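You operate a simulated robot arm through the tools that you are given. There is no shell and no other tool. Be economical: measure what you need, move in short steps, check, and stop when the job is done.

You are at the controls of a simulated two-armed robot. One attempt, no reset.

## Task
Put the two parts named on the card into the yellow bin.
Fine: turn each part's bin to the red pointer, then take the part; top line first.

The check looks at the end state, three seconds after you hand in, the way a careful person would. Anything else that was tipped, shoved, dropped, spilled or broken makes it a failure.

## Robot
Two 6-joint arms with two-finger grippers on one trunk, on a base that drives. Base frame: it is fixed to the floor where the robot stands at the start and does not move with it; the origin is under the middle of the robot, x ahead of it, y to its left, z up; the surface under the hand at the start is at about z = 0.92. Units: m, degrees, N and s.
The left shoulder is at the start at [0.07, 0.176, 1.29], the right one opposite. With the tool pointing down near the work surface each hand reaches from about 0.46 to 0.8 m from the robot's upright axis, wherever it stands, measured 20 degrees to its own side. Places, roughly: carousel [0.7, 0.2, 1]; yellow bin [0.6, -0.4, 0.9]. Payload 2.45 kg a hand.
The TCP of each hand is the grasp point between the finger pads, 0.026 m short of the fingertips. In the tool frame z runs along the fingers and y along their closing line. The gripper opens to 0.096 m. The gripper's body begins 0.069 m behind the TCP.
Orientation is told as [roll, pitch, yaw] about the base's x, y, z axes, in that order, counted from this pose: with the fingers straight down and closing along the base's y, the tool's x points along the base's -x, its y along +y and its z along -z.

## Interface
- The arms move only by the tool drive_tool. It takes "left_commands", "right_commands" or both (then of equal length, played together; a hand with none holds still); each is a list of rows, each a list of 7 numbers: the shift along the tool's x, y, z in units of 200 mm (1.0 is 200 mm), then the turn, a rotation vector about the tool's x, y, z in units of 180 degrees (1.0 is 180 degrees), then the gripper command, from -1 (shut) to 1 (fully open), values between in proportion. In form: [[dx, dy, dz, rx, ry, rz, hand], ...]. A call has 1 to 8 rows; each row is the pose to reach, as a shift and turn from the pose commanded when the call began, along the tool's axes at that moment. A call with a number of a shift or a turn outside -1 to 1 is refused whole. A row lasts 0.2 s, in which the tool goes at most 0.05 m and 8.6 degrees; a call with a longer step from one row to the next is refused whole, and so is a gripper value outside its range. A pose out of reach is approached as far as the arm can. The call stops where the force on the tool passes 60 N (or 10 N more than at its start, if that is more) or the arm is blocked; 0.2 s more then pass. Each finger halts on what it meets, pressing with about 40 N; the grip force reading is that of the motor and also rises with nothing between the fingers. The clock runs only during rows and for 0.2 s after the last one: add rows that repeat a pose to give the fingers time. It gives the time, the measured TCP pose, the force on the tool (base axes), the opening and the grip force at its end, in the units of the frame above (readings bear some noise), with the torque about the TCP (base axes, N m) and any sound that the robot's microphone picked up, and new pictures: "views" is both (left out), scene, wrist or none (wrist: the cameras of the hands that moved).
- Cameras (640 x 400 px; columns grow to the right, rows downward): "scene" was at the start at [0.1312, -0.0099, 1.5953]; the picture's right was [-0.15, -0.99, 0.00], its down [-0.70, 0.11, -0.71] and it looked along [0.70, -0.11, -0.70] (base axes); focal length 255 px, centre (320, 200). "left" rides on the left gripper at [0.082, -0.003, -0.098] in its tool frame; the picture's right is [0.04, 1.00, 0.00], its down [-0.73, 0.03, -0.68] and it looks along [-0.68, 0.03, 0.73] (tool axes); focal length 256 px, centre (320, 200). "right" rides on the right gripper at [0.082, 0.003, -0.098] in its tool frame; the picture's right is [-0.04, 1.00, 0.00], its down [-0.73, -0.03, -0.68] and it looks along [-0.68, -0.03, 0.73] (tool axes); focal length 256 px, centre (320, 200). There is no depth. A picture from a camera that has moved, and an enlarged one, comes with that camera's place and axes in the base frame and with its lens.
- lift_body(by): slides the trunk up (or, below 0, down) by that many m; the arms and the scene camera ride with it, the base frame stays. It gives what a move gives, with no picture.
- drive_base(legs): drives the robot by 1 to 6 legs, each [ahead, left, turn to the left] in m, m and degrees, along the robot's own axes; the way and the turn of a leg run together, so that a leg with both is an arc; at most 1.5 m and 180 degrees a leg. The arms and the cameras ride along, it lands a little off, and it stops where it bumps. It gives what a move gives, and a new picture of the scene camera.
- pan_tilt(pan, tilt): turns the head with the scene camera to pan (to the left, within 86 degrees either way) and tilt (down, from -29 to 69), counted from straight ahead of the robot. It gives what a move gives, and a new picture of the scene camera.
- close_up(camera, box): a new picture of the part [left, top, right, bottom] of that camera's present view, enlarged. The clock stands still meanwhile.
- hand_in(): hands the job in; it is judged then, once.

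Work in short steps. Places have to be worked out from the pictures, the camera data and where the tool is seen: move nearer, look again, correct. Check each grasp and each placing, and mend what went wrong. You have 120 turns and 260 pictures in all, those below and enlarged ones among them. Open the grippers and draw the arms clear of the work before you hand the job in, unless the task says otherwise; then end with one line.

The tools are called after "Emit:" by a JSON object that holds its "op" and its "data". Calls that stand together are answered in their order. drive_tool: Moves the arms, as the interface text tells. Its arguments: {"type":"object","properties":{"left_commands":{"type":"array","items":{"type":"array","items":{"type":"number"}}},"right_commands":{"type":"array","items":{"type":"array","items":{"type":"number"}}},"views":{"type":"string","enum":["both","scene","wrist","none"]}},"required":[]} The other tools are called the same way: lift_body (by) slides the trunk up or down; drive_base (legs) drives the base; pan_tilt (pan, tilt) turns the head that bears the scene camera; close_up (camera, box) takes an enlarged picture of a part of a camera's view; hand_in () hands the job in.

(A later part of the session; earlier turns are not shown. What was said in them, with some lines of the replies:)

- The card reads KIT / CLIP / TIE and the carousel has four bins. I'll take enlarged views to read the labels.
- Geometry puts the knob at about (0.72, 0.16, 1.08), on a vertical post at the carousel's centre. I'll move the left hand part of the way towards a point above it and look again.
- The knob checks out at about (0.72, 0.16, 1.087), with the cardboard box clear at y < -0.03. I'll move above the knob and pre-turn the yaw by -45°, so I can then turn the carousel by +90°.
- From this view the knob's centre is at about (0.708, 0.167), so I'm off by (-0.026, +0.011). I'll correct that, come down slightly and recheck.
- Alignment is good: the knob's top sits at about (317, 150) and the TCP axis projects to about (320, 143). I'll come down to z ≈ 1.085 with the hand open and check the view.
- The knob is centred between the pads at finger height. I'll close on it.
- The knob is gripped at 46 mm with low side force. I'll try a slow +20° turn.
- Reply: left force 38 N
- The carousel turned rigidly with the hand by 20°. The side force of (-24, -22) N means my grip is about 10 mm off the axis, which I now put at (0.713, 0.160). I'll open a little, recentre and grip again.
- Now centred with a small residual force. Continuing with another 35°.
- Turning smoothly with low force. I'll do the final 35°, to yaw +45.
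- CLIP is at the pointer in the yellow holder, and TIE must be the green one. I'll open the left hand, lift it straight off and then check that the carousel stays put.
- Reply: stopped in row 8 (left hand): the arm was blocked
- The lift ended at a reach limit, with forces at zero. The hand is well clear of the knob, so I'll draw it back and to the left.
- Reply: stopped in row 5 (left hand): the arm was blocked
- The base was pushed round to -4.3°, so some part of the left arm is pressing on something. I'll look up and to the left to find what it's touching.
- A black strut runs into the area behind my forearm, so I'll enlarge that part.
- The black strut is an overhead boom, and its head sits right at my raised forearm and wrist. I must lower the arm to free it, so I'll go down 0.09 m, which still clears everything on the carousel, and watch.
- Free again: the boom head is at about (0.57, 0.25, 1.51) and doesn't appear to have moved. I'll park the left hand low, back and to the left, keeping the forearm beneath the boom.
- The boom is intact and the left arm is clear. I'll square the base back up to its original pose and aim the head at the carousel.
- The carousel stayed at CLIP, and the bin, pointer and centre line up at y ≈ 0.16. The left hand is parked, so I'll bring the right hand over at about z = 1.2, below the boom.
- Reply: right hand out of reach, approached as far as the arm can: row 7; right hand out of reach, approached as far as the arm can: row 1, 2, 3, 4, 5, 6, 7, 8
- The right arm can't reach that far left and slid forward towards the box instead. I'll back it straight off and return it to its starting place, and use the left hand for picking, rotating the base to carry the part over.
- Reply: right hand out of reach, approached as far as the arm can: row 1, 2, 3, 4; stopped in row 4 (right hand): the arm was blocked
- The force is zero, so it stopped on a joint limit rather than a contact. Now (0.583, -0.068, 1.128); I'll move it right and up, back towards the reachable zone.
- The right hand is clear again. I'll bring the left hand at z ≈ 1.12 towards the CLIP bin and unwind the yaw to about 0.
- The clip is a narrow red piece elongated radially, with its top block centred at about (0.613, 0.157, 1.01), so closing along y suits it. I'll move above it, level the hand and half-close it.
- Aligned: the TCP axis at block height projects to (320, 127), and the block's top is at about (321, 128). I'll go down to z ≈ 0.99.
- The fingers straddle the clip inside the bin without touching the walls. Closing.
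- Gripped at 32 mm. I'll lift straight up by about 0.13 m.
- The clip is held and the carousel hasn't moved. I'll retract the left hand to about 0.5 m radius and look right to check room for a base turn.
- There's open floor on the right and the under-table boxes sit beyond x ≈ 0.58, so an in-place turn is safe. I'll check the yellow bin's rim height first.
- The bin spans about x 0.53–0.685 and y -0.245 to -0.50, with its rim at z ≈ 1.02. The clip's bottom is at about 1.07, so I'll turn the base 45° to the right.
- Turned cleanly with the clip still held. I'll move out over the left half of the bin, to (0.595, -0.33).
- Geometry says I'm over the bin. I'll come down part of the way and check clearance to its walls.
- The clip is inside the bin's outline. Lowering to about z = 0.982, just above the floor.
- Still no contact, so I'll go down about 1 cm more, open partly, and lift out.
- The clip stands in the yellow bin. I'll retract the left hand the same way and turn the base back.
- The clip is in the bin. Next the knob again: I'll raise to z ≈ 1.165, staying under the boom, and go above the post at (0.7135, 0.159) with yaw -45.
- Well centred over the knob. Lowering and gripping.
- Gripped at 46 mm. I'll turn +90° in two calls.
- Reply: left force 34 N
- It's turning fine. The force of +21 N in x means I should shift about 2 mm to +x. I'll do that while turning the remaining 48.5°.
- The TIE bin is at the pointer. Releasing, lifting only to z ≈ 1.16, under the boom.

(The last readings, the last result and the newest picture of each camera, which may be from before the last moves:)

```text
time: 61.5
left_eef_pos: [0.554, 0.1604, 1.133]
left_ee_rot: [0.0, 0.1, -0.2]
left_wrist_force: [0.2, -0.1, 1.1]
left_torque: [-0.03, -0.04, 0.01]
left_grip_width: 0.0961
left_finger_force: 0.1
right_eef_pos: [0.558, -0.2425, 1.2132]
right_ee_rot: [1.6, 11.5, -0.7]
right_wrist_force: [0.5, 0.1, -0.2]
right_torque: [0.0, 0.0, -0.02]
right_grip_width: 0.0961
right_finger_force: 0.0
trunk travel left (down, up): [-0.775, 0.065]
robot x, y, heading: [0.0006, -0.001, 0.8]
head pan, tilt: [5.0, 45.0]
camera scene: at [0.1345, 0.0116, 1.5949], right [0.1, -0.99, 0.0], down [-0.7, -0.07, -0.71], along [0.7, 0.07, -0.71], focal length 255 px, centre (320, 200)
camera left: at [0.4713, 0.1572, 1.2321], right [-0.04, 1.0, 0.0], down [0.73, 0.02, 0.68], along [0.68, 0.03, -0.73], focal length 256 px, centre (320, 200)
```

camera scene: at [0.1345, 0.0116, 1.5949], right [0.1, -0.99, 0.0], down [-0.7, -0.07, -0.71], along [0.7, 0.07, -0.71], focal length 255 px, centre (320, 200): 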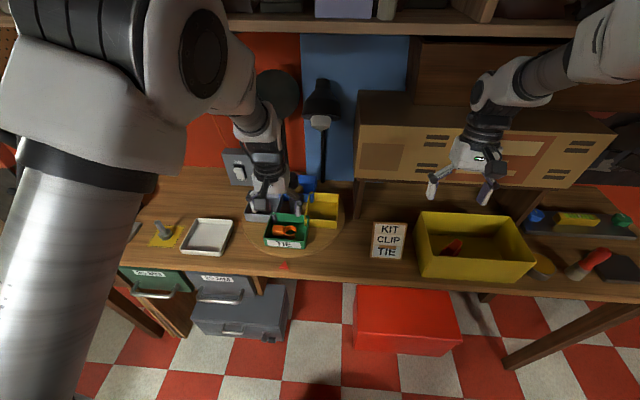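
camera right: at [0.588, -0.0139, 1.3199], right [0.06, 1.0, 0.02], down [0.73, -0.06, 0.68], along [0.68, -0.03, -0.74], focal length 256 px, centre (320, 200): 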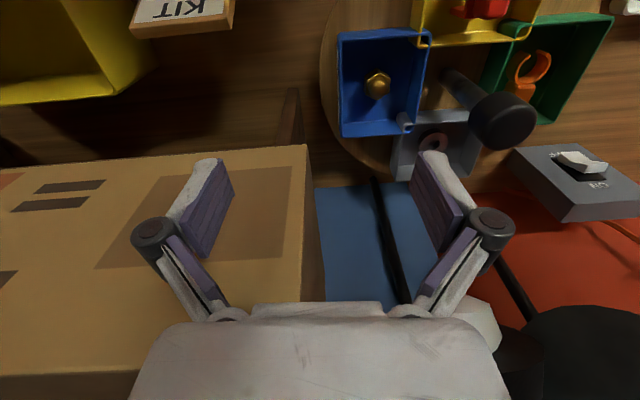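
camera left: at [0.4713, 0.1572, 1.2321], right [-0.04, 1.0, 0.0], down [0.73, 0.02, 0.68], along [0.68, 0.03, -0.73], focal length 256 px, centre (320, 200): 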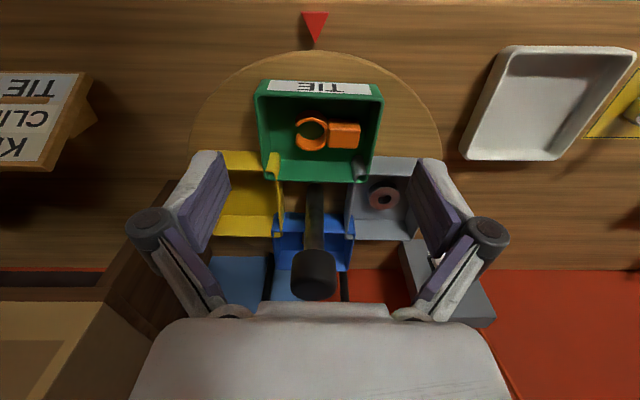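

Emit:
{"op": "close_up", "data": {"camera": "left", "box": [240, 70, 400, 200]}}

Emit:
{"op": "close_up", "data": {"camera": "scene", "box": [245, 195, 335, 260]}}

Emit:
{"op": "close_up", "data": {"camera": "scene", "box": [400, 190, 560, 300]}}

```text
3.08 times, centred on (320, 135) of left
camera zoom: at [0.4713, 0.1572, 1.2321], right [-0.04, 1.0, 0.0], down [0.73, 0.02, 0.68], along [0.68, 0.03, -0.73], focal length 788 px, centre (320, 400)
```

zoom: 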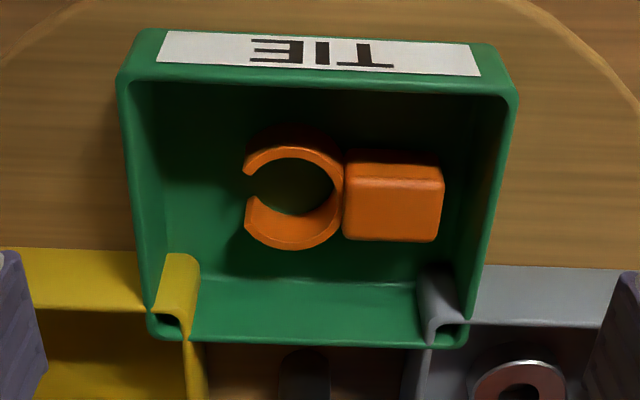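

```text
6.15 times, centred on (290, 228) of scene
camera zoom: at [0.1345, 0.0116, 1.5949], right [0.1, -0.99, 0.0], down [-0.7, -0.07, -0.71], along [0.7, 0.07, -0.71], focal length 1572 px, centre (505, 31)
```

zoom: 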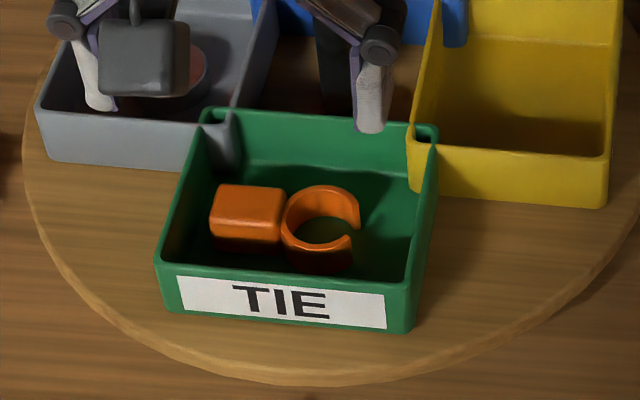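

```text
3.64 times, centred on (480, 245) of scene
camera zoom: at [0.1345, 0.0116, 1.5949], right [0.1, -0.99, 0.0], down [-0.7, -0.07, -0.71], along [0.7, 0.07, -0.71], focal length 929 px, centre (-262, 36)
```

zoom: 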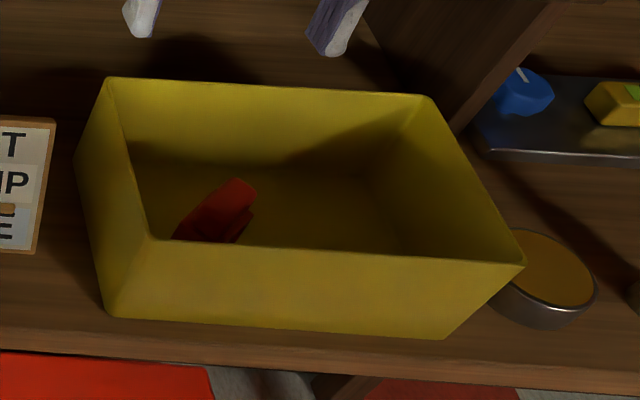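

The tie is a block (on +y) with an open ring on -y, lying along y; block top is roughly at (0.625, 0.194, 0.95). I'll grip the block across x at yaw 90: first move above it and turn halfway.

Emit:
{"op": "drive_tool", "data": {"left_commands": [[-0.04, 0.02, 0, 0, 0, -0.03, 1], [-0.1, 0.05, 0, 0, 0, -0.065, 0.8], [-0.16, 0.08, 0, 0, 0, -0.1, 0.6], [-0.22, 0.11, 0, 0, 0, -0.14, 0.4], [-0.28, 0.14, 0, 0, 0, -0.18, 0.25], [-0.34, 0.165, 0, 0, 0, -0.22, 0.25], [-0.34, 0.165, 0.05, 0, 0, -0.25, 0.25]], "views": "none"}}

Emit:
{"op": "drive_tool", "data": {"left_commands": [[0, 0, 0, 0, 0, -0.03, 0.25], [0, 0, 0, 0, 0, -0.065, 0.25], [0, 0, 0, 0, 0, -0.1, 0.25], [0, 0, 0, 0, 0, -0.14, 0.25], [0, 0, 0, 0, 0, -0.18, 0.25], [0, 0, 0, 0, 0, -0.22, 0.25], [0, 0, 0, 0, 0, -0.25, 0.25], [0, 0, 0, 0, 0, -0.25, 0.25]], "views": "both"}}

```text
time: 63.1
left_eef_pos: [0.6236, 0.1924, 1.1231]
left_ee_rot: [0.1, 0.0, 45.0]
left_wrist_force: [-0.3, -0.2, 0.5]
left_torque: [0.02, -0.01, 0.01]
left_grip_width: 0.0601
left_finger_force: 0.0
right_eef_pos: [0.5575, -0.2422, 1.2131]
right_ee_rot: [1.6, 11.6, -0.7]
right_wrist_force: [0.7, -0.4, -0.2]
right_torque: [0.01, 0.02, 0.01]
right_grip_width: 0.0959
right_finger_force: 0.1
trunk travel left (down, up): [-0.775, 0.065]
robot x, y, heading: [0.0039, -0.0014, 1.0]
head pan, tilt: [5.0, 45.0]
```

```text
time: 64.9
left_eef_pos: [0.623, 0.1919, 1.123]
left_ee_rot: [0.1, -0.2, 89.9]
left_wrist_force: [0.0, -0.4, -0.2]
left_torque: [-0.02, 0.02, -0.01]
left_grip_width: 0.0601
left_finger_force: 0.0
right_eef_pos: [0.5576, -0.2419, 1.2122]
right_ee_rot: [1.6, 11.5, -0.6]
right_wrist_force: [-0.1, 0.3, 0.3]
right_torque: [-0.01, -0.01, 0.03]
right_grip_width: 0.0961
right_finger_force: 0.0
trunk travel left (down, up): [-0.775, 0.065]
robot x, y, heading: [0.0028, -0.0029, 0.8]
head pan, tilt: [5.0, 45.0]
camera scene: at [0.1345, 0.0116, 1.5949], right [0.1, -0.99, 0.0], down [-0.7, -0.07, -0.71], along [0.7, 0.07, -0.71], focal length 255 px, centre (320, 200)
camera left: at [0.6242, 0.1104, 1.2228], right [-1.0, -0.04, 0.0], down [-0.03, 0.73, 0.68], along [-0.03, 0.68, -0.73], focal length 256 px, centre (320, 200)
```

scene: 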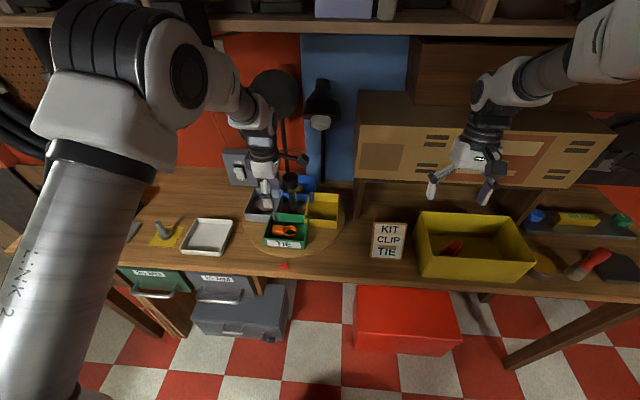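
left: 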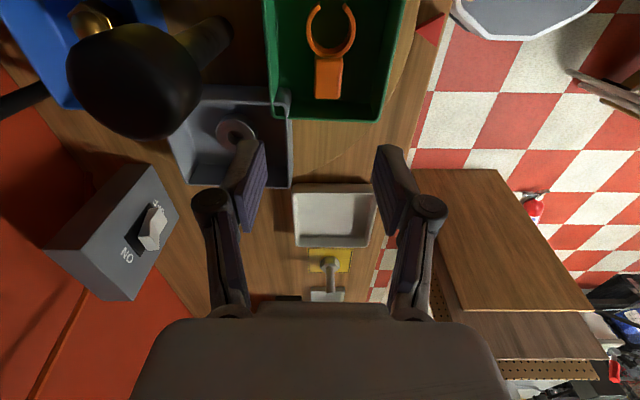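

The tie's block is about 10 mm towards -x of the tool, at (0.613, 0.188) with its top near z 0.97. I'll correct and come down to about 1.03 for a check.

Emit:
{"op": "drive_tool", "data": {"left_commands": [[0.015, 0.05, 0.05, 0, 0, 0, 0.25], [0.015, 0.05, 0.17, 0, 0, 0, 0.25], [0.015, 0.05, 0.29, 0, 0, 0, 0.25], [0.015, 0.05, 0.41, 0, 0, 0, 0.25], [0.015, 0.05, 0.46, 0, 0, 0, 0.25], [0.015, 0.05, 0.46, 0, 0, 0, 0.25]], "views": "wrist"}}

Emit:
{"op": "close_up", "data": {"camera": "scene", "box": [230, 170, 350, 260]}}

```text
time: 66.3
left_eef_pos: [0.6116, 0.1895, 1.0315]
left_ee_rot: [-0.1, -0.2, 89.8]
left_wrist_force: [0.4, 0.7, 0.7]
left_torque: [0.01, -0.06, 0.01]
left_grip_width: 0.0601
left_finger_force: 0.0
right_eef_pos: [0.557, -0.241, 1.2127]
right_ee_rot: [1.6, 11.5, -0.5]
right_wrist_force: [-0.3, -1.3, 0.2]
right_torque: [-0.06, 0.0, 0.01]
right_grip_width: 0.0961
right_finger_force: 0.1
trunk travel left (down, up): [-0.775, 0.065]
robot x, y, heading: [0.0017, -0.0014, 1.0]
head pan, tilt: [5.0, 45.0]
camera left: at [0.614, 0.1076, 1.1304], right [-1.0, -0.04, 0.0], down [-0.03, 0.73, 0.68], along [-0.03, 0.68, -0.73], focal length 256 px, centre (320, 200)
```

left: 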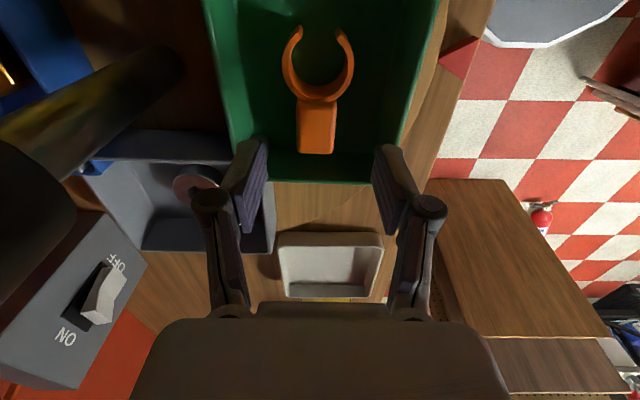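

```text
4.44 times, centred on (290, 215) of scene
camera zoom: at [0.1344, 0.0117, 1.5949], right [0.1, -0.99, 0.0], down [-0.7, -0.07, -0.71], along [0.7, 0.07, -0.71], focal length 1135 px, centre (453, 133)
```

zoom: 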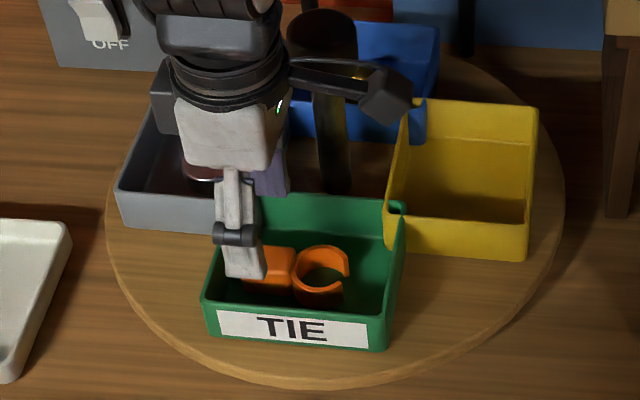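

Aligned: below the TCP projects to (319, 127), and the block's centre is at (318, 129). I'll lower to z ≈ 0.977.

Emit:
{"op": "drive_tool", "data": {"left_commands": [[0, 0, 0.08, 0, 0, 0, 0.25], [0, 0, 0.16, 0, 0, 0, 0.25], [0, 0, 0.23, 0, 0, 0, 0.25], [0, 0, 0.27, 0, 0, 0, 0.25], [0, 0, 0.27, 0, 0, 0, 0.25]], "views": "wrist"}}

Emit:
{"op": "close_up", "data": {"camera": "scene", "box": [230, 170, 350, 260]}}

```text
time: 67.5
left_eef_pos: [0.6121, 0.1903, 0.9761]
left_ee_rot: [0.0, -0.1, 89.8]
left_wrist_force: [4.2, -0.1, 2.6]
left_torque: [-0.01, 0.13, -0.02]
left_grip_width: 0.0576
left_finger_force: 0.0
right_eef_pos: [0.5581, -0.2427, 1.2117]
right_ee_rot: [1.7, 11.6, -0.7]
right_wrist_force: [-0.7, -0.8, -0.7]
right_torque: [0.03, -0.02, 0.01]
right_grip_width: 0.0959
right_finger_force: 0.0
trunk travel left (down, up): [-0.775, 0.065]
robot x, y, heading: [0.0023, -0.0004, 0.8]
head pan, tilt: [5.0, 45.0]
camera left: at [0.6146, 0.1085, 1.076], right [-1.0, -0.04, 0.0], down [-0.03, 0.73, 0.68], along [-0.03, 0.68, -0.73], focal length 256 px, centre (320, 200)
```

left: 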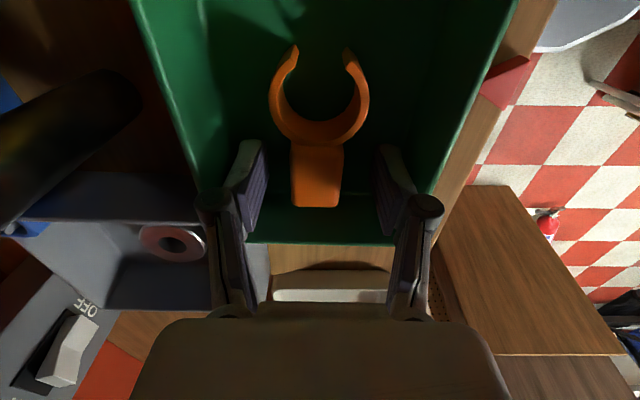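

```text
4.44 times, centred on (290, 215) of scene
camera zoom: at [0.135, 0.0115, 1.5949], right [0.1, -0.99, 0.0], down [-0.7, -0.07, -0.71], along [0.7, 0.07, -0.71], focal length 1135 px, centre (453, 133)
```

zoom: 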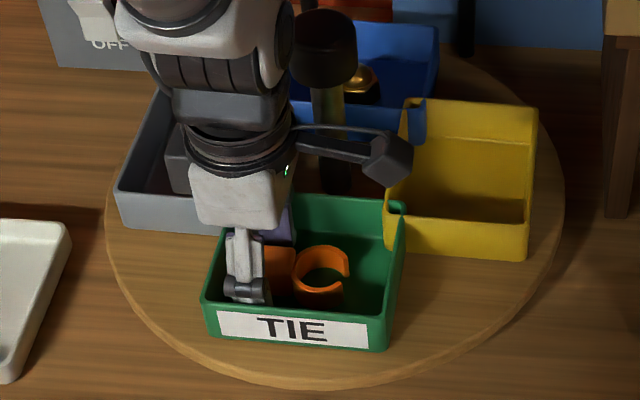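

One finger lightly touches the front wall (4 N). The block is centred between the pads, so closing relieves that.

Emit:
{"op": "drive_tool", "data": {"left_commands": [[0, 0, 0, 0, 0, 0, 0], [0, 0, 0, 0, 0, 0, -0.4], [0, 0, 0, 0, 0, 0, -1], [0, 0, 0, 0, 0, 0, -1]], "views": "wrist"}}

```text
time: 68.5
left_eef_pos: [0.6113, 0.1905, 0.977]
left_ee_rot: [0.2, -0.1, 89.9]
left_wrist_force: [0.2, -0.5, -0.7]
left_torque: [-0.01, 0.01, 0.01]
left_grip_width: 0.0249
left_finger_force: 40.1
right_eef_pos: [0.5584, -0.2419, 1.2131]
right_ee_rot: [1.6, 11.5, -0.6]
right_wrist_force: [-0.5, 0.7, 0.5]
right_torque: [-0.01, -0.01, -0.01]
right_grip_width: 0.0961
right_finger_force: 0.1
trunk travel left (down, up): [-0.775, 0.065]
robot x, y, heading: [0.0053, 0.0035, 1.0]
head pan, tilt: [5.0, 45.0]
camera left: at [0.614, 0.1086, 1.0761], right [-1.0, -0.04, 0.0], down [-0.03, 0.73, 0.68], along [-0.03, 0.68, -0.73], focal length 256 px, centre (320, 200)
```

left: 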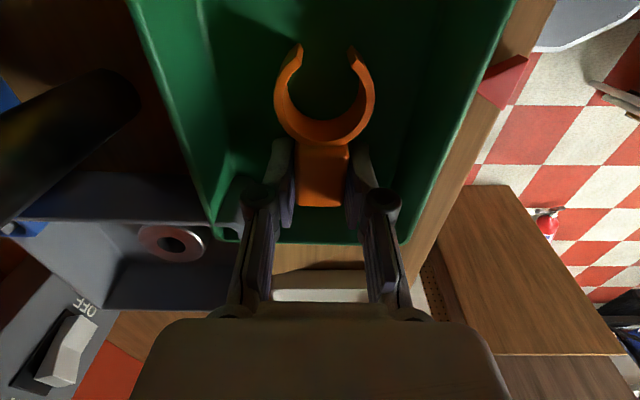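

Gripped at 25 mm. Lifting straight up by 0.14 m.

Emit:
{"op": "drive_tool", "data": {"left_commands": [[0, 0, -0.06, 0, 0, 0, -1], [0, 0, -0.16, 0, 0, 0, -1], [0, 0, -0.28, 0, 0, 0, -1], [0, 0, -0.4, 0, 0, 0, -1], [0, 0, -0.52, 0, 0, 0, -1], [0, 0, -0.64, 0, 0, 0, -1], [0, 0, -0.72, 0, 0, 0, -1]], "views": "both"}}

```text
time: 70.1
left_eef_pos: [0.6133, 0.19, 1.1215]
left_ee_rot: [0.1, -0.1, 89.9]
left_wrist_force: [-0.7, 0.7, -0.6]
left_torque: [0.01, 0.01, -0.01]
left_grip_width: 0.0246
left_finger_force: 39.6
right_eef_pos: [0.5568, -0.2417, 1.2126]
right_ee_rot: [1.6, 11.5, -0.6]
right_wrist_force: [-0.2, -0.3, 0.5]
right_torque: [0.01, -0.03, -0.03]
right_grip_width: 0.0959
right_finger_force: 0.1
trunk travel left (down, up): [-0.775, 0.065]
robot x, y, heading: [0.0033, 0.0023, 0.8]
head pan, tilt: [5.0, 45.0]
camera scene: at [0.1342, 0.0117, 1.5949], right [0.1, -0.99, 0.0], down [-0.7, -0.07, -0.71], along [0.7, 0.07, -0.71], focal length 255 px, centre (320, 200)
camera left: at [0.6149, 0.1081, 1.2211], right [-1.0, -0.04, 0.0], down [-0.03, 0.73, 0.68], along [-0.03, 0.68, -0.73], focal length 256 px, centre (320, 200)
```

scene: 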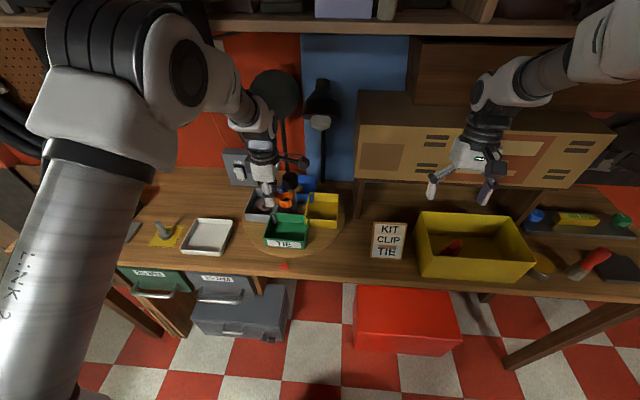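
left: 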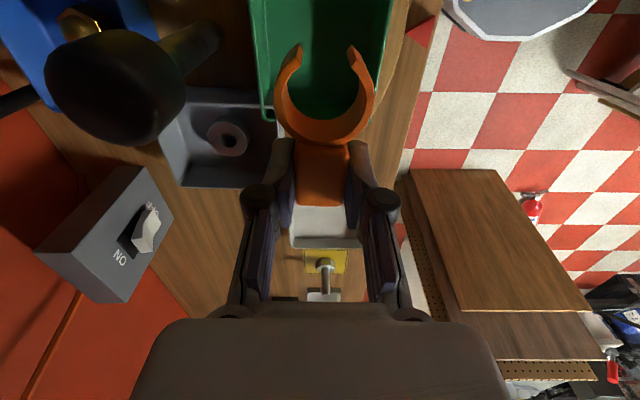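

The tie is held and the carousel is undisturbed. Retracting, then turning the base to the yellow bin as before.

Emit:
{"op": "drive_tool", "data": {"left_commands": [[0, 0.1, 0, 0, 0, 0, -1], [0, 0.22, 0, 0, 0, 0, -1], [0, 0.34, 0, 0, 0, 0, -1], [0, 0.46, 0, 0, 0, 0, -1], [0, 0.52, 0, 0, 0, 0, -1]], "views": "none"}}

Emit:
{"op": "drive_base", "data": {"legs": [[0, 0, -46]]}}

Emit:
{"op": "pan_tilt", "data": {"pan": 10, "tilt": 45}}

```text
time: 71.3
left_eef_pos: [0.5082, 0.1893, 1.12]
left_ee_rot: [0.0, -0.1, 89.7]
left_wrist_force: [0.5, 0.5, -0.6]
left_torque: [0.0, -0.04, 0.0]
left_grip_width: 0.0243
left_finger_force: 40.0
right_eef_pos: [0.5567, -0.2421, 1.2131]
right_ee_rot: [1.6, 11.5, -0.6]
right_wrist_force: [0.1, 0.2, 0.3]
right_torque: [0.01, 0.02, 0.0]
right_grip_width: 0.096
right_finger_force: 0.1
trunk travel left (down, up): [-0.775, 0.065]
robot x, y, heading: [0.0011, -0.0028, 1.0]
head pan, tilt: [5.0, 45.0]
```

```text
time: 73.8
left_eef_pos: [0.4907, -0.2336, 1.1199]
left_ee_rot: [0.1, 0.0, 43.5]
left_wrist_force: [0.0, -0.4, -0.3]
left_torque: [0.0, 0.01, 0.0]
left_grip_width: 0.0246
left_finger_force: 39.7
right_eef_pos: [0.2121, -0.5688, 1.2133]
right_ee_rot: [1.6, 11.7, -46.8]
right_wrist_force: [0.2, 0.2, -0.8]
right_torque: [0.02, 0.0, 0.01]
right_grip_width: 0.096
right_finger_force: 0.0
trunk travel left (down, up): [-0.775, 0.065]
robot x, y, heading: [0.0015, 0.0009, -45.3]
head pan, tilt: [5.0, 45.0]
camera scene: at [0.101, -0.0857, 1.5949], right [-0.65, -0.76, 0.0], down [-0.54, 0.46, -0.71], along [0.54, -0.46, -0.71], focal length 255 px, centre (320, 200)
```

scene: 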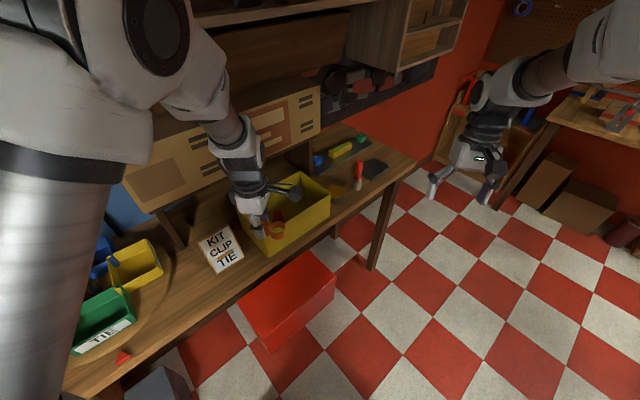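

```text
time: 74.5
left_eef_pos: [0.4901, -0.2342, 1.1201]
left_ee_rot: [0.1, -0.1, 43.5]
left_wrist_force: [0.1, 0.7, -0.7]
left_torque: [0.01, 0.0, -0.01]
left_grip_width: 0.0243
left_finger_force: 40.2
right_eef_pos: [0.2113, -0.5678, 1.2125]
right_ee_rot: [1.6, 11.4, -46.7]
right_wrist_force: [-1.2, 0.0, -0.2]
right_torque: [-0.02, 0.03, 0.02]
right_grip_width: 0.0962
right_finger_force: 0.0
trunk travel left (down, up): [-0.775, 0.065]
robot x, y, heading: [0.0043, 0.0006, -45.1]
head pan, tilt: [10.0, 45.0]
camera scene: at [0.1049, -0.0804, 1.5949], right [-0.58, -0.82, 0.0], down [-0.58, 0.41, -0.71], along [0.58, -0.41, -0.71], focal length 255 px, centre (320, 200)
```

scene: 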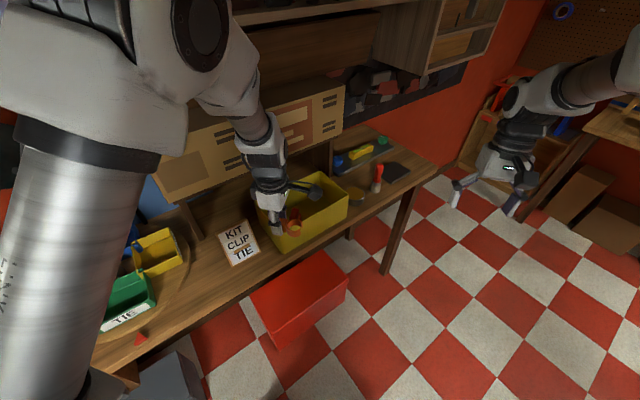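

Moving out over the right half of the bin, to about (0.606, -0.40).

Emit:
{"op": "drive_tool", "data": {"left_commands": [[0.02, -0.1, 0, 0, 0, 0, -1], [0.04, -0.25, 0, 0, 0, 0, -1], [0.06, -0.4, 0, 0, 0, 0, -1], [0.08, -0.55, 0, 0, 0, 0, -1], [0.1, -0.7, 0, 0, 0, 0, -1], [0.13, -0.85, 0, 0, 0, 0, -1], [0.15, -0.97, 0, 0, 0, 0, -1], [0.15, -1.0, 0, 0, 0, 0, -1]], "views": "none"}}

Emit:
{"op": "drive_tool", "data": {"left_commands": [[0, 0, 0.08, 0, 0, 0, -1], [0, 0, 0.16, 0, 0, 0, -1], [0, 0, 0.2, 0, 0, 0, -1]], "views": "both"}}

Emit:
{"op": "close_up", "data": {"camera": "scene", "box": [220, 130, 380, 270]}}

```text
time: 76.3
left_eef_pos: [0.6057, -0.3998, 1.1199]
left_ee_rot: [0.1, -0.1, 43.6]
left_wrist_force: [-0.6, 0.6, -0.3]
left_torque: [0.02, 0.0, 0.02]
left_grip_width: 0.0247
left_finger_force: 40.2
right_eef_pos: [0.2117, -0.5675, 1.2127]
right_ee_rot: [1.7, 11.4, -46.8]
right_wrist_force: [-0.3, -0.1, -0.1]
right_torque: [0.0, -0.01, 0.0]
right_grip_width: 0.0959
right_finger_force: 0.1
trunk travel left (down, up): [-0.775, 0.065]
robot x, y, heading: [0.0066, -0.0002, -45.4]
head pan, tilt: [10.0, 45.0]
```

```text
time: 77.1
left_eef_pos: [0.6061, -0.3991, 1.0805]
left_ee_rot: [0.1, -0.1, 43.4]
left_wrist_force: [0.4, 0.7, -0.1]
left_torque: [0.01, 0.03, 0.01]
left_grip_width: 0.0245
left_finger_force: 40.5
right_eef_pos: [0.2133, -0.5683, 1.2119]
right_ee_rot: [1.6, 11.7, -46.9]
right_wrist_force: [0.0, 0.3, 0.1]
right_torque: [0.02, 0.0, -0.04]
right_grip_width: 0.096
right_finger_force: 0.0
trunk travel left (down, up): [-0.775, 0.065]
robot x, y, heading: [0.0038, 0.0003, -45.1]
head pan, tilt: [10.0, 45.0]
camera scene: at [0.1051, -0.0805, 1.5949], right [-0.58, -0.82, 0.0], down [-0.58, 0.41, -0.71], along [0.58, -0.41, -0.71], focal length 255 px, centre (320, 200)
camera left: at [0.5485, -0.4585, 1.1794], right [-0.72, 0.7, 0.0], down [0.51, 0.52, 0.68], along [0.47, 0.49, -0.73], focal length 256 px, centre (320, 200)
```

scene: 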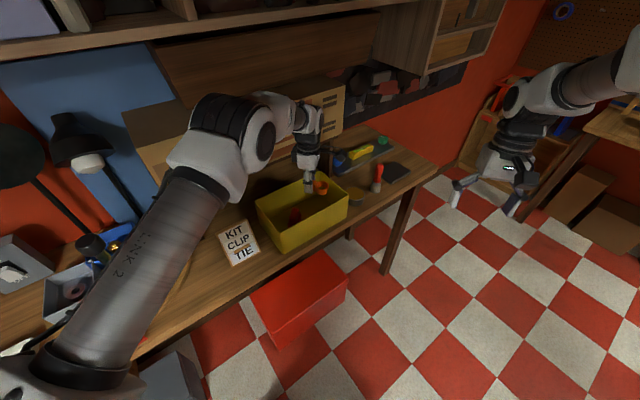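
left: 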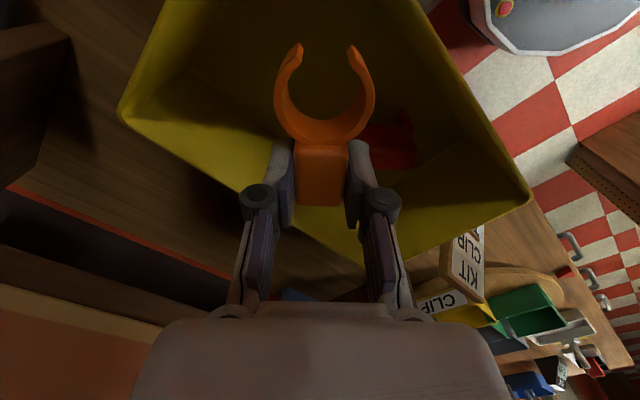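

```text
2.86 times, centred on (300, 200) of scene
camera zoom: at [0.1051, -0.0805, 1.5949], right [-0.58, -0.82, 0.0], down [-0.58, 0.41, -0.71], along [0.58, -0.41, -0.71], focal length 730 px, centre (377, 200)
```

zoom: 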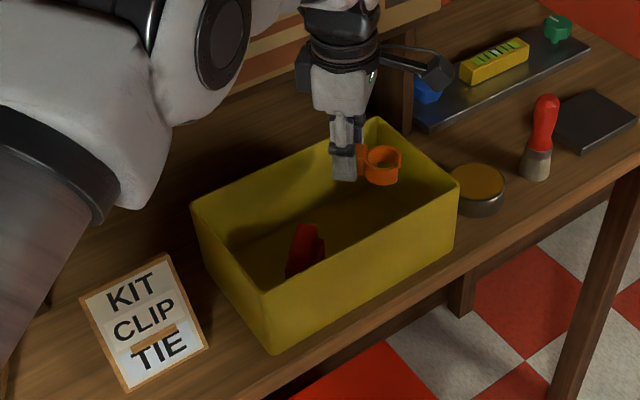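

The tie is inside the bin's outline and clear of the clip. Lowering to z ≈ 0.963.

Emit:
{"op": "drive_tool", "data": {"left_commands": [[0, 0, 0.1, 0, 0, 0, -1], [0, 0, 0.2, 0, 0, 0, -1], [0, 0, 0.3, 0, 0, 0, -1], [0, 0, 0.4, 0, 0, 0, -1], [0, 0, 0.5, 0, 0, 0, -1], [0, 0, 0.56, 0, 0, 0, -1], [0, 0, 0.585, 0, 0, 0, -1]], "views": "wrist"}}

Emit:
{"op": "close_up", "data": {"camera": "scene", "box": [220, 130, 380, 270]}}

```text
time: 78.7
left_eef_pos: [0.6055, -0.3995, 0.9622]
left_ee_rot: [0.1, -0.1, 43.4]
left_wrist_force: [-0.5, 1.2, -0.2]
left_torque: [0.04, -0.01, -0.02]
left_grip_width: 0.0246
left_finger_force: 40.1
right_eef_pos: [0.2123, -0.5679, 1.2115]
right_ee_rot: [1.6, 11.5, -46.8]
right_wrist_force: [0.4, 0.7, 0.5]
right_torque: [0.01, -0.01, 0.0]
right_grip_width: 0.0961
right_finger_force: 0.0
trunk travel left (down, up): [-0.775, 0.065]
robot x, y, heading: [0.0008, 0.0012, -45.0]
head pan, tilt: [10.0, 45.0]
camera left: at [0.5489, -0.4583, 1.0624], right [-0.72, 0.7, 0.0], down [0.51, 0.53, 0.68], along [0.47, 0.49, -0.73], focal length 256 px, centre (320, 200)
```

left: 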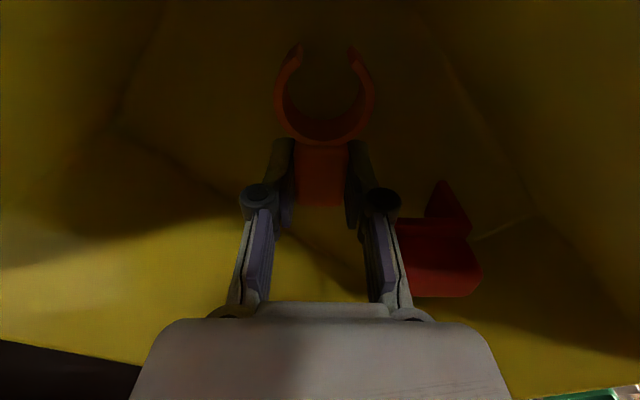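

```text
2.86 times, centred on (300, 200) of scene
camera zoom: at [0.1052, -0.0805, 1.5949], right [-0.58, -0.82, 0.0], down [-0.58, 0.41, -0.71], along [0.58, -0.41, -0.71], focal length 730 px, centre (377, 200)
```

zoom: 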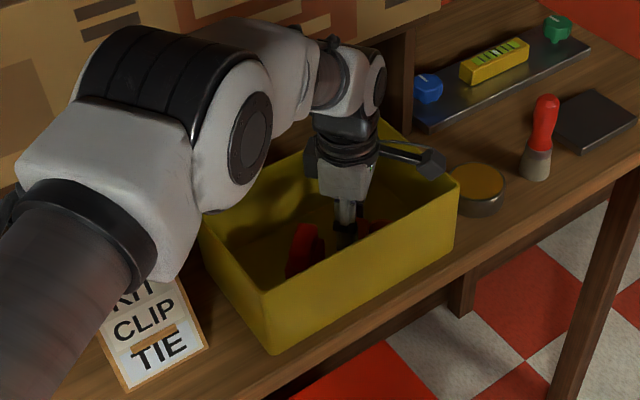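

The tie is just above the floor, with the clip lying close to the right finger. I'll open only a little, then lift out.

Emit:
{"op": "drive_tool", "data": {"left_commands": [[0, 0, 0.025, 0, 0, 0, -1], [0, 0, 0.025, 0, 0, 0, -0.2], [0, 0, 0.025, 0, 0, 0, -0.2], [0, 0, -0.1, 0, 0, 0, -0.2], [0, 0, -0.3, 0, 0, 0, -0.2], [0, 0, -0.5, 0, 0, 0, -0.2], [0, 0, -0.7, 0, 0, 0, -0.2], [0, 0, -0.8, 0, 0, 0, -0.2]], "views": "both"}}

```text
time: 80.5
left_eef_pos: [0.6063, -0.3996, 1.1224]
left_ee_rot: [0.0, -0.1, 43.6]
left_wrist_force: [0.4, 0.0, -0.4]
left_torque: [-0.01, 0.0, 0.03]
left_grip_width: 0.0385
left_finger_force: 0.1
right_eef_pos: [0.211, -0.5686, 1.2123]
right_ee_rot: [1.7, 11.4, -46.8]
right_wrist_force: [-0.9, -1.0, 0.2]
right_torque: [-0.01, 0.01, 0.02]
right_grip_width: 0.0961
right_finger_force: 0.2
trunk travel left (down, up): [-0.775, 0.065]
robot x, y, heading: [0.0027, -0.0011, -44.9]
head pan, tilt: [10.0, 45.0]
camera scene: at [0.1045, -0.0801, 1.5949], right [-0.58, -0.82, 0.0], down [-0.58, 0.41, -0.71], along [0.58, -0.41, -0.71], focal length 255 px, centre (320, 200)
camera left: at [0.5497, -0.4586, 1.2226], right [-0.72, 0.7, 0.0], down [0.51, 0.53, 0.68], along [0.47, 0.49, -0.73], focal length 256 px, centre (320, 200)
```

scene: 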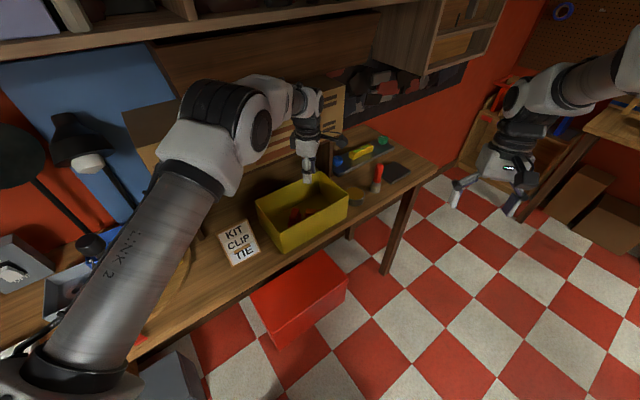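
left: 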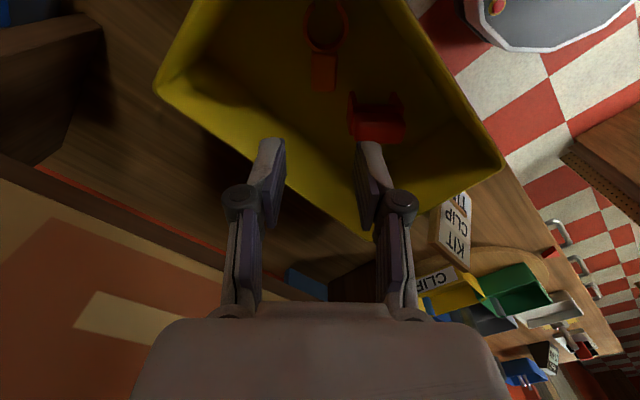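

Both parts lie in the yellow bin. I'll retract the left hand the way it came and open it fully, then look at the whole scene.

Emit:
{"op": "drive_tool", "data": {"left_commands": [[-0.02, 0.12, 0, 0, 0, 0, -0.2], [-0.04, 0.27, 0, 0, 0, 0, 0.2], [-0.06, 0.42, 0, 0, 0, 0, 0.6], [-0.08, 0.57, 0, 0, 0, 0, 1], [-0.1, 0.72, 0, 0, 0, 0, 1], [-0.13, 0.87, 0, 0, 0, 0, 1], [-0.15, 1.0, 0, 0, 0, 0, 1]], "views": "none"}}

Emit:
{"op": "pan_tilt", "data": {"pan": 25, "tilt": 40}}

```text
time: 82.1
left_eef_pos: [0.4902, -0.2313, 1.1251]
left_ee_rot: [0.0, -0.1, 43.5]
left_wrist_force: [0.0, -0.8, -0.5]
left_torque: [0.01, -0.02, -0.04]
left_grip_width: 0.0959
left_finger_force: 0.1
right_eef_pos: [0.2111, -0.5671, 1.213]
right_ee_rot: [1.6, 11.4, -46.8]
right_wrist_force: [-0.5, -0.4, -0.2]
right_torque: [-0.05, -0.01, 0.01]
right_grip_width: 0.0962
right_finger_force: 0.1
trunk travel left (down, up): [-0.775, 0.065]
robot x, y, heading: [0.0047, 0.0023, -45.2]
head pan, tilt: [10.0, 45.0]
```

```text
time: 82.9
left_eef_pos: [0.4915, -0.2323, 1.1233]
left_ee_rot: [0.1, -0.1, 43.5]
left_wrist_force: [-0.1, -0.1, 0.5]
left_torque: [-0.04, -0.02, 0.05]
left_grip_width: 0.0959
left_finger_force: 0.1
right_eef_pos: [0.2119, -0.5675, 1.2125]
right_ee_rot: [1.5, 11.6, -46.8]
right_wrist_force: [0.5, -0.2, 0.2]
right_torque: [0.0, -0.04, 0.03]
right_grip_width: 0.0963
right_finger_force: 0.0
trunk travel left (down, up): [-0.775, 0.065]
robot x, y, heading: [0.0034, -0.0018, -45.6]
head pan, tilt: [25.0, 40.0]
camera scene: at [0.1183, -0.063, 1.6021], right [-0.35, -0.94, 0.0], down [-0.6, 0.22, -0.77], along [0.72, -0.27, -0.64], focal length 255 px, centre (320, 200)
```

scene: 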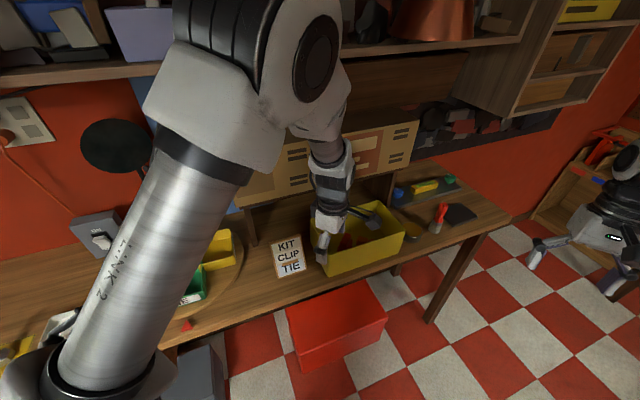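

Turning the base back to face the bench by the known-safe path, then checking everything.

Emit:
{"op": "drive_base", "data": {"legs": [[0, 0, 45]]}}

Emit:
{"op": "drive_tool", "data": {"left_commands": [[-0.1, 0.05, 0, 0, 0, 0, 1], [-0.25, 0.1, 0, 0, 0, 0, 1], [-0.4, 0.15, 0, 0, 0, 0, 1], [-0.55, 0.2, 0, 0, 0, 0, 1], [-0.7, 0.2, 0, 0, 0, 0, 1]], "views": "none"}}

Emit:
{"op": "pan_tilt", "data": {"pan": -10, "tilt": 42}}

Emit:
{"op": "close_up", "data": {"camera": "scene", "box": [160, 150, 480, 300]}}

```text
time: 85.3
left_eef_pos: [0.5138, 0.1767, 1.1233]
left_ee_rot: [0.1, -0.1, 88.1]
left_wrist_force: [0.2, -1.0, -0.1]
left_torque: [0.0, -0.01, 0.01]
left_grip_width: 0.0965
left_finger_force: 0.0
right_eef_pos: [0.5499, -0.2589, 1.2133]
right_ee_rot: [1.8, 11.6, -2.3]
right_wrist_force: [-0.1, -1.0, -0.4]
right_torque: [0.0, -0.02, -0.01]
right_grip_width: 0.0961
right_finger_force: 0.0
trunk travel left (down, up): [-0.775, 0.065]
robot x, y, heading: [0.0082, 0.0023, -0.6]
head pan, tilt: [25.0, 40.0]
camera scene: at [0.1311, 0.0362, 1.6022], right [0.41, -0.91, 0.0], down [-0.59, -0.26, -0.77], along [0.7, 0.32, -0.64], focal length 255 px, centre (320, 200)
```

scene: 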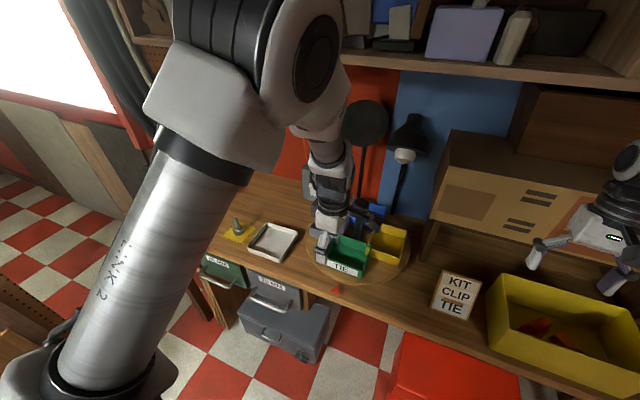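

```text
time: 86.5
left_eef_pos: [0.4794, 0.3208, 1.1238]
left_ee_rot: [0.0, -0.1, 88.0]
left_wrist_force: [0.1, 0.5, -0.8]
left_torque: [-0.06, -0.02, 0.02]
left_grip_width: 0.096
left_finger_force: 0.1
right_eef_pos: [0.5504, -0.256, 1.2127]
right_ee_rot: [1.5, 11.5, -2.2]
right_wrist_force: [0.0, -0.1, -0.1]
right_torque: [-0.05, -0.03, -0.01]
right_grip_width: 0.096
right_finger_force: 0.1
trunk travel left (down, up): [-0.775, 0.065]
robot x, y, heading: [0.0001, -0.0013, -1.0]
head pan, tilt: [25.0, 40.0]
```

```text
time: 87.5
left_eef_pos: [0.4805, 0.3184, 1.1259]
left_ee_rot: [0.1, -0.1, 88.1]
left_wrist_force: [-0.3, 0.0, 0.4]
left_torque: [-0.02, -0.01, -0.02]
left_grip_width: 0.0962
left_finger_force: 0.0
right_eef_pos: [0.55, -0.2581, 1.2125]
right_ee_rot: [1.6, 11.5, -2.2]
right_wrist_force: [-0.3, -0.1, -0.5]
right_torque: [-0.03, 0.01, -0.02]
right_grip_width: 0.0962
right_finger_force: 0.1
trunk travel left (down, up): [-0.775, 0.065]
robot x, y, heading: [0.0046, -0.0009, -0.6]
head pan, tilt: [-10.0, 42.0]
camera scene: at [0.1356, -0.0138, 1.5992], right [-0.19, -0.98, 0.0], down [-0.66, 0.12, -0.74], along [0.73, -0.14, -0.67], focal length 255 px, centre (320, 200)
```

scene: 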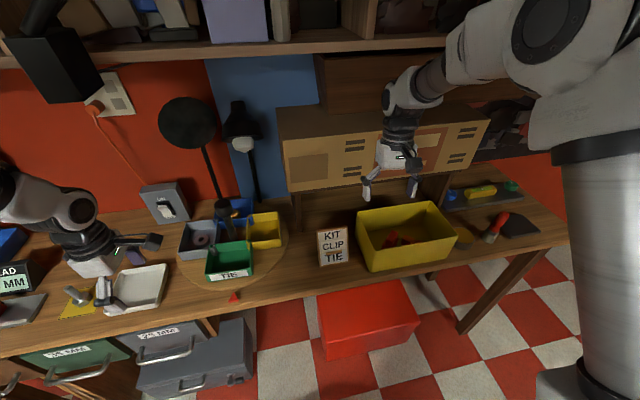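

```text
2.00 times, centred on (320, 225) of scene
camera zoom: at [0.1356, -0.0138, 1.5992], right [-0.19, -0.98, 0.0], down [-0.66, 0.12, -0.74], along [0.73, -0.14, -0.67], focal length 511 px, centre (320, 150)
```

zoom: 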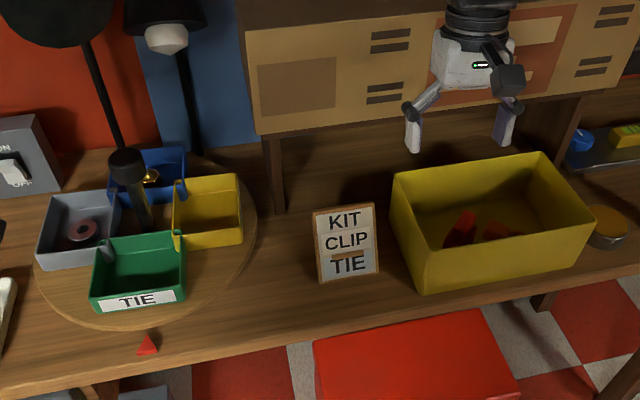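

Both parts are in the yellow bin, the nut and washer are still in their bins, and nothing is tipped or shoved. Both hands are open and clear, so I'm handing in.

Emit:
{"op": "hand_in", "data": {}}

```text
The job is handed in.
```

The clip and then the tie are in the yellow bin, each taken after its bin was turned to the red pointer. My left arm pressed on the overhead boom once and pushed the base about 4° round. I set the base back, and the boom looked unmoved.
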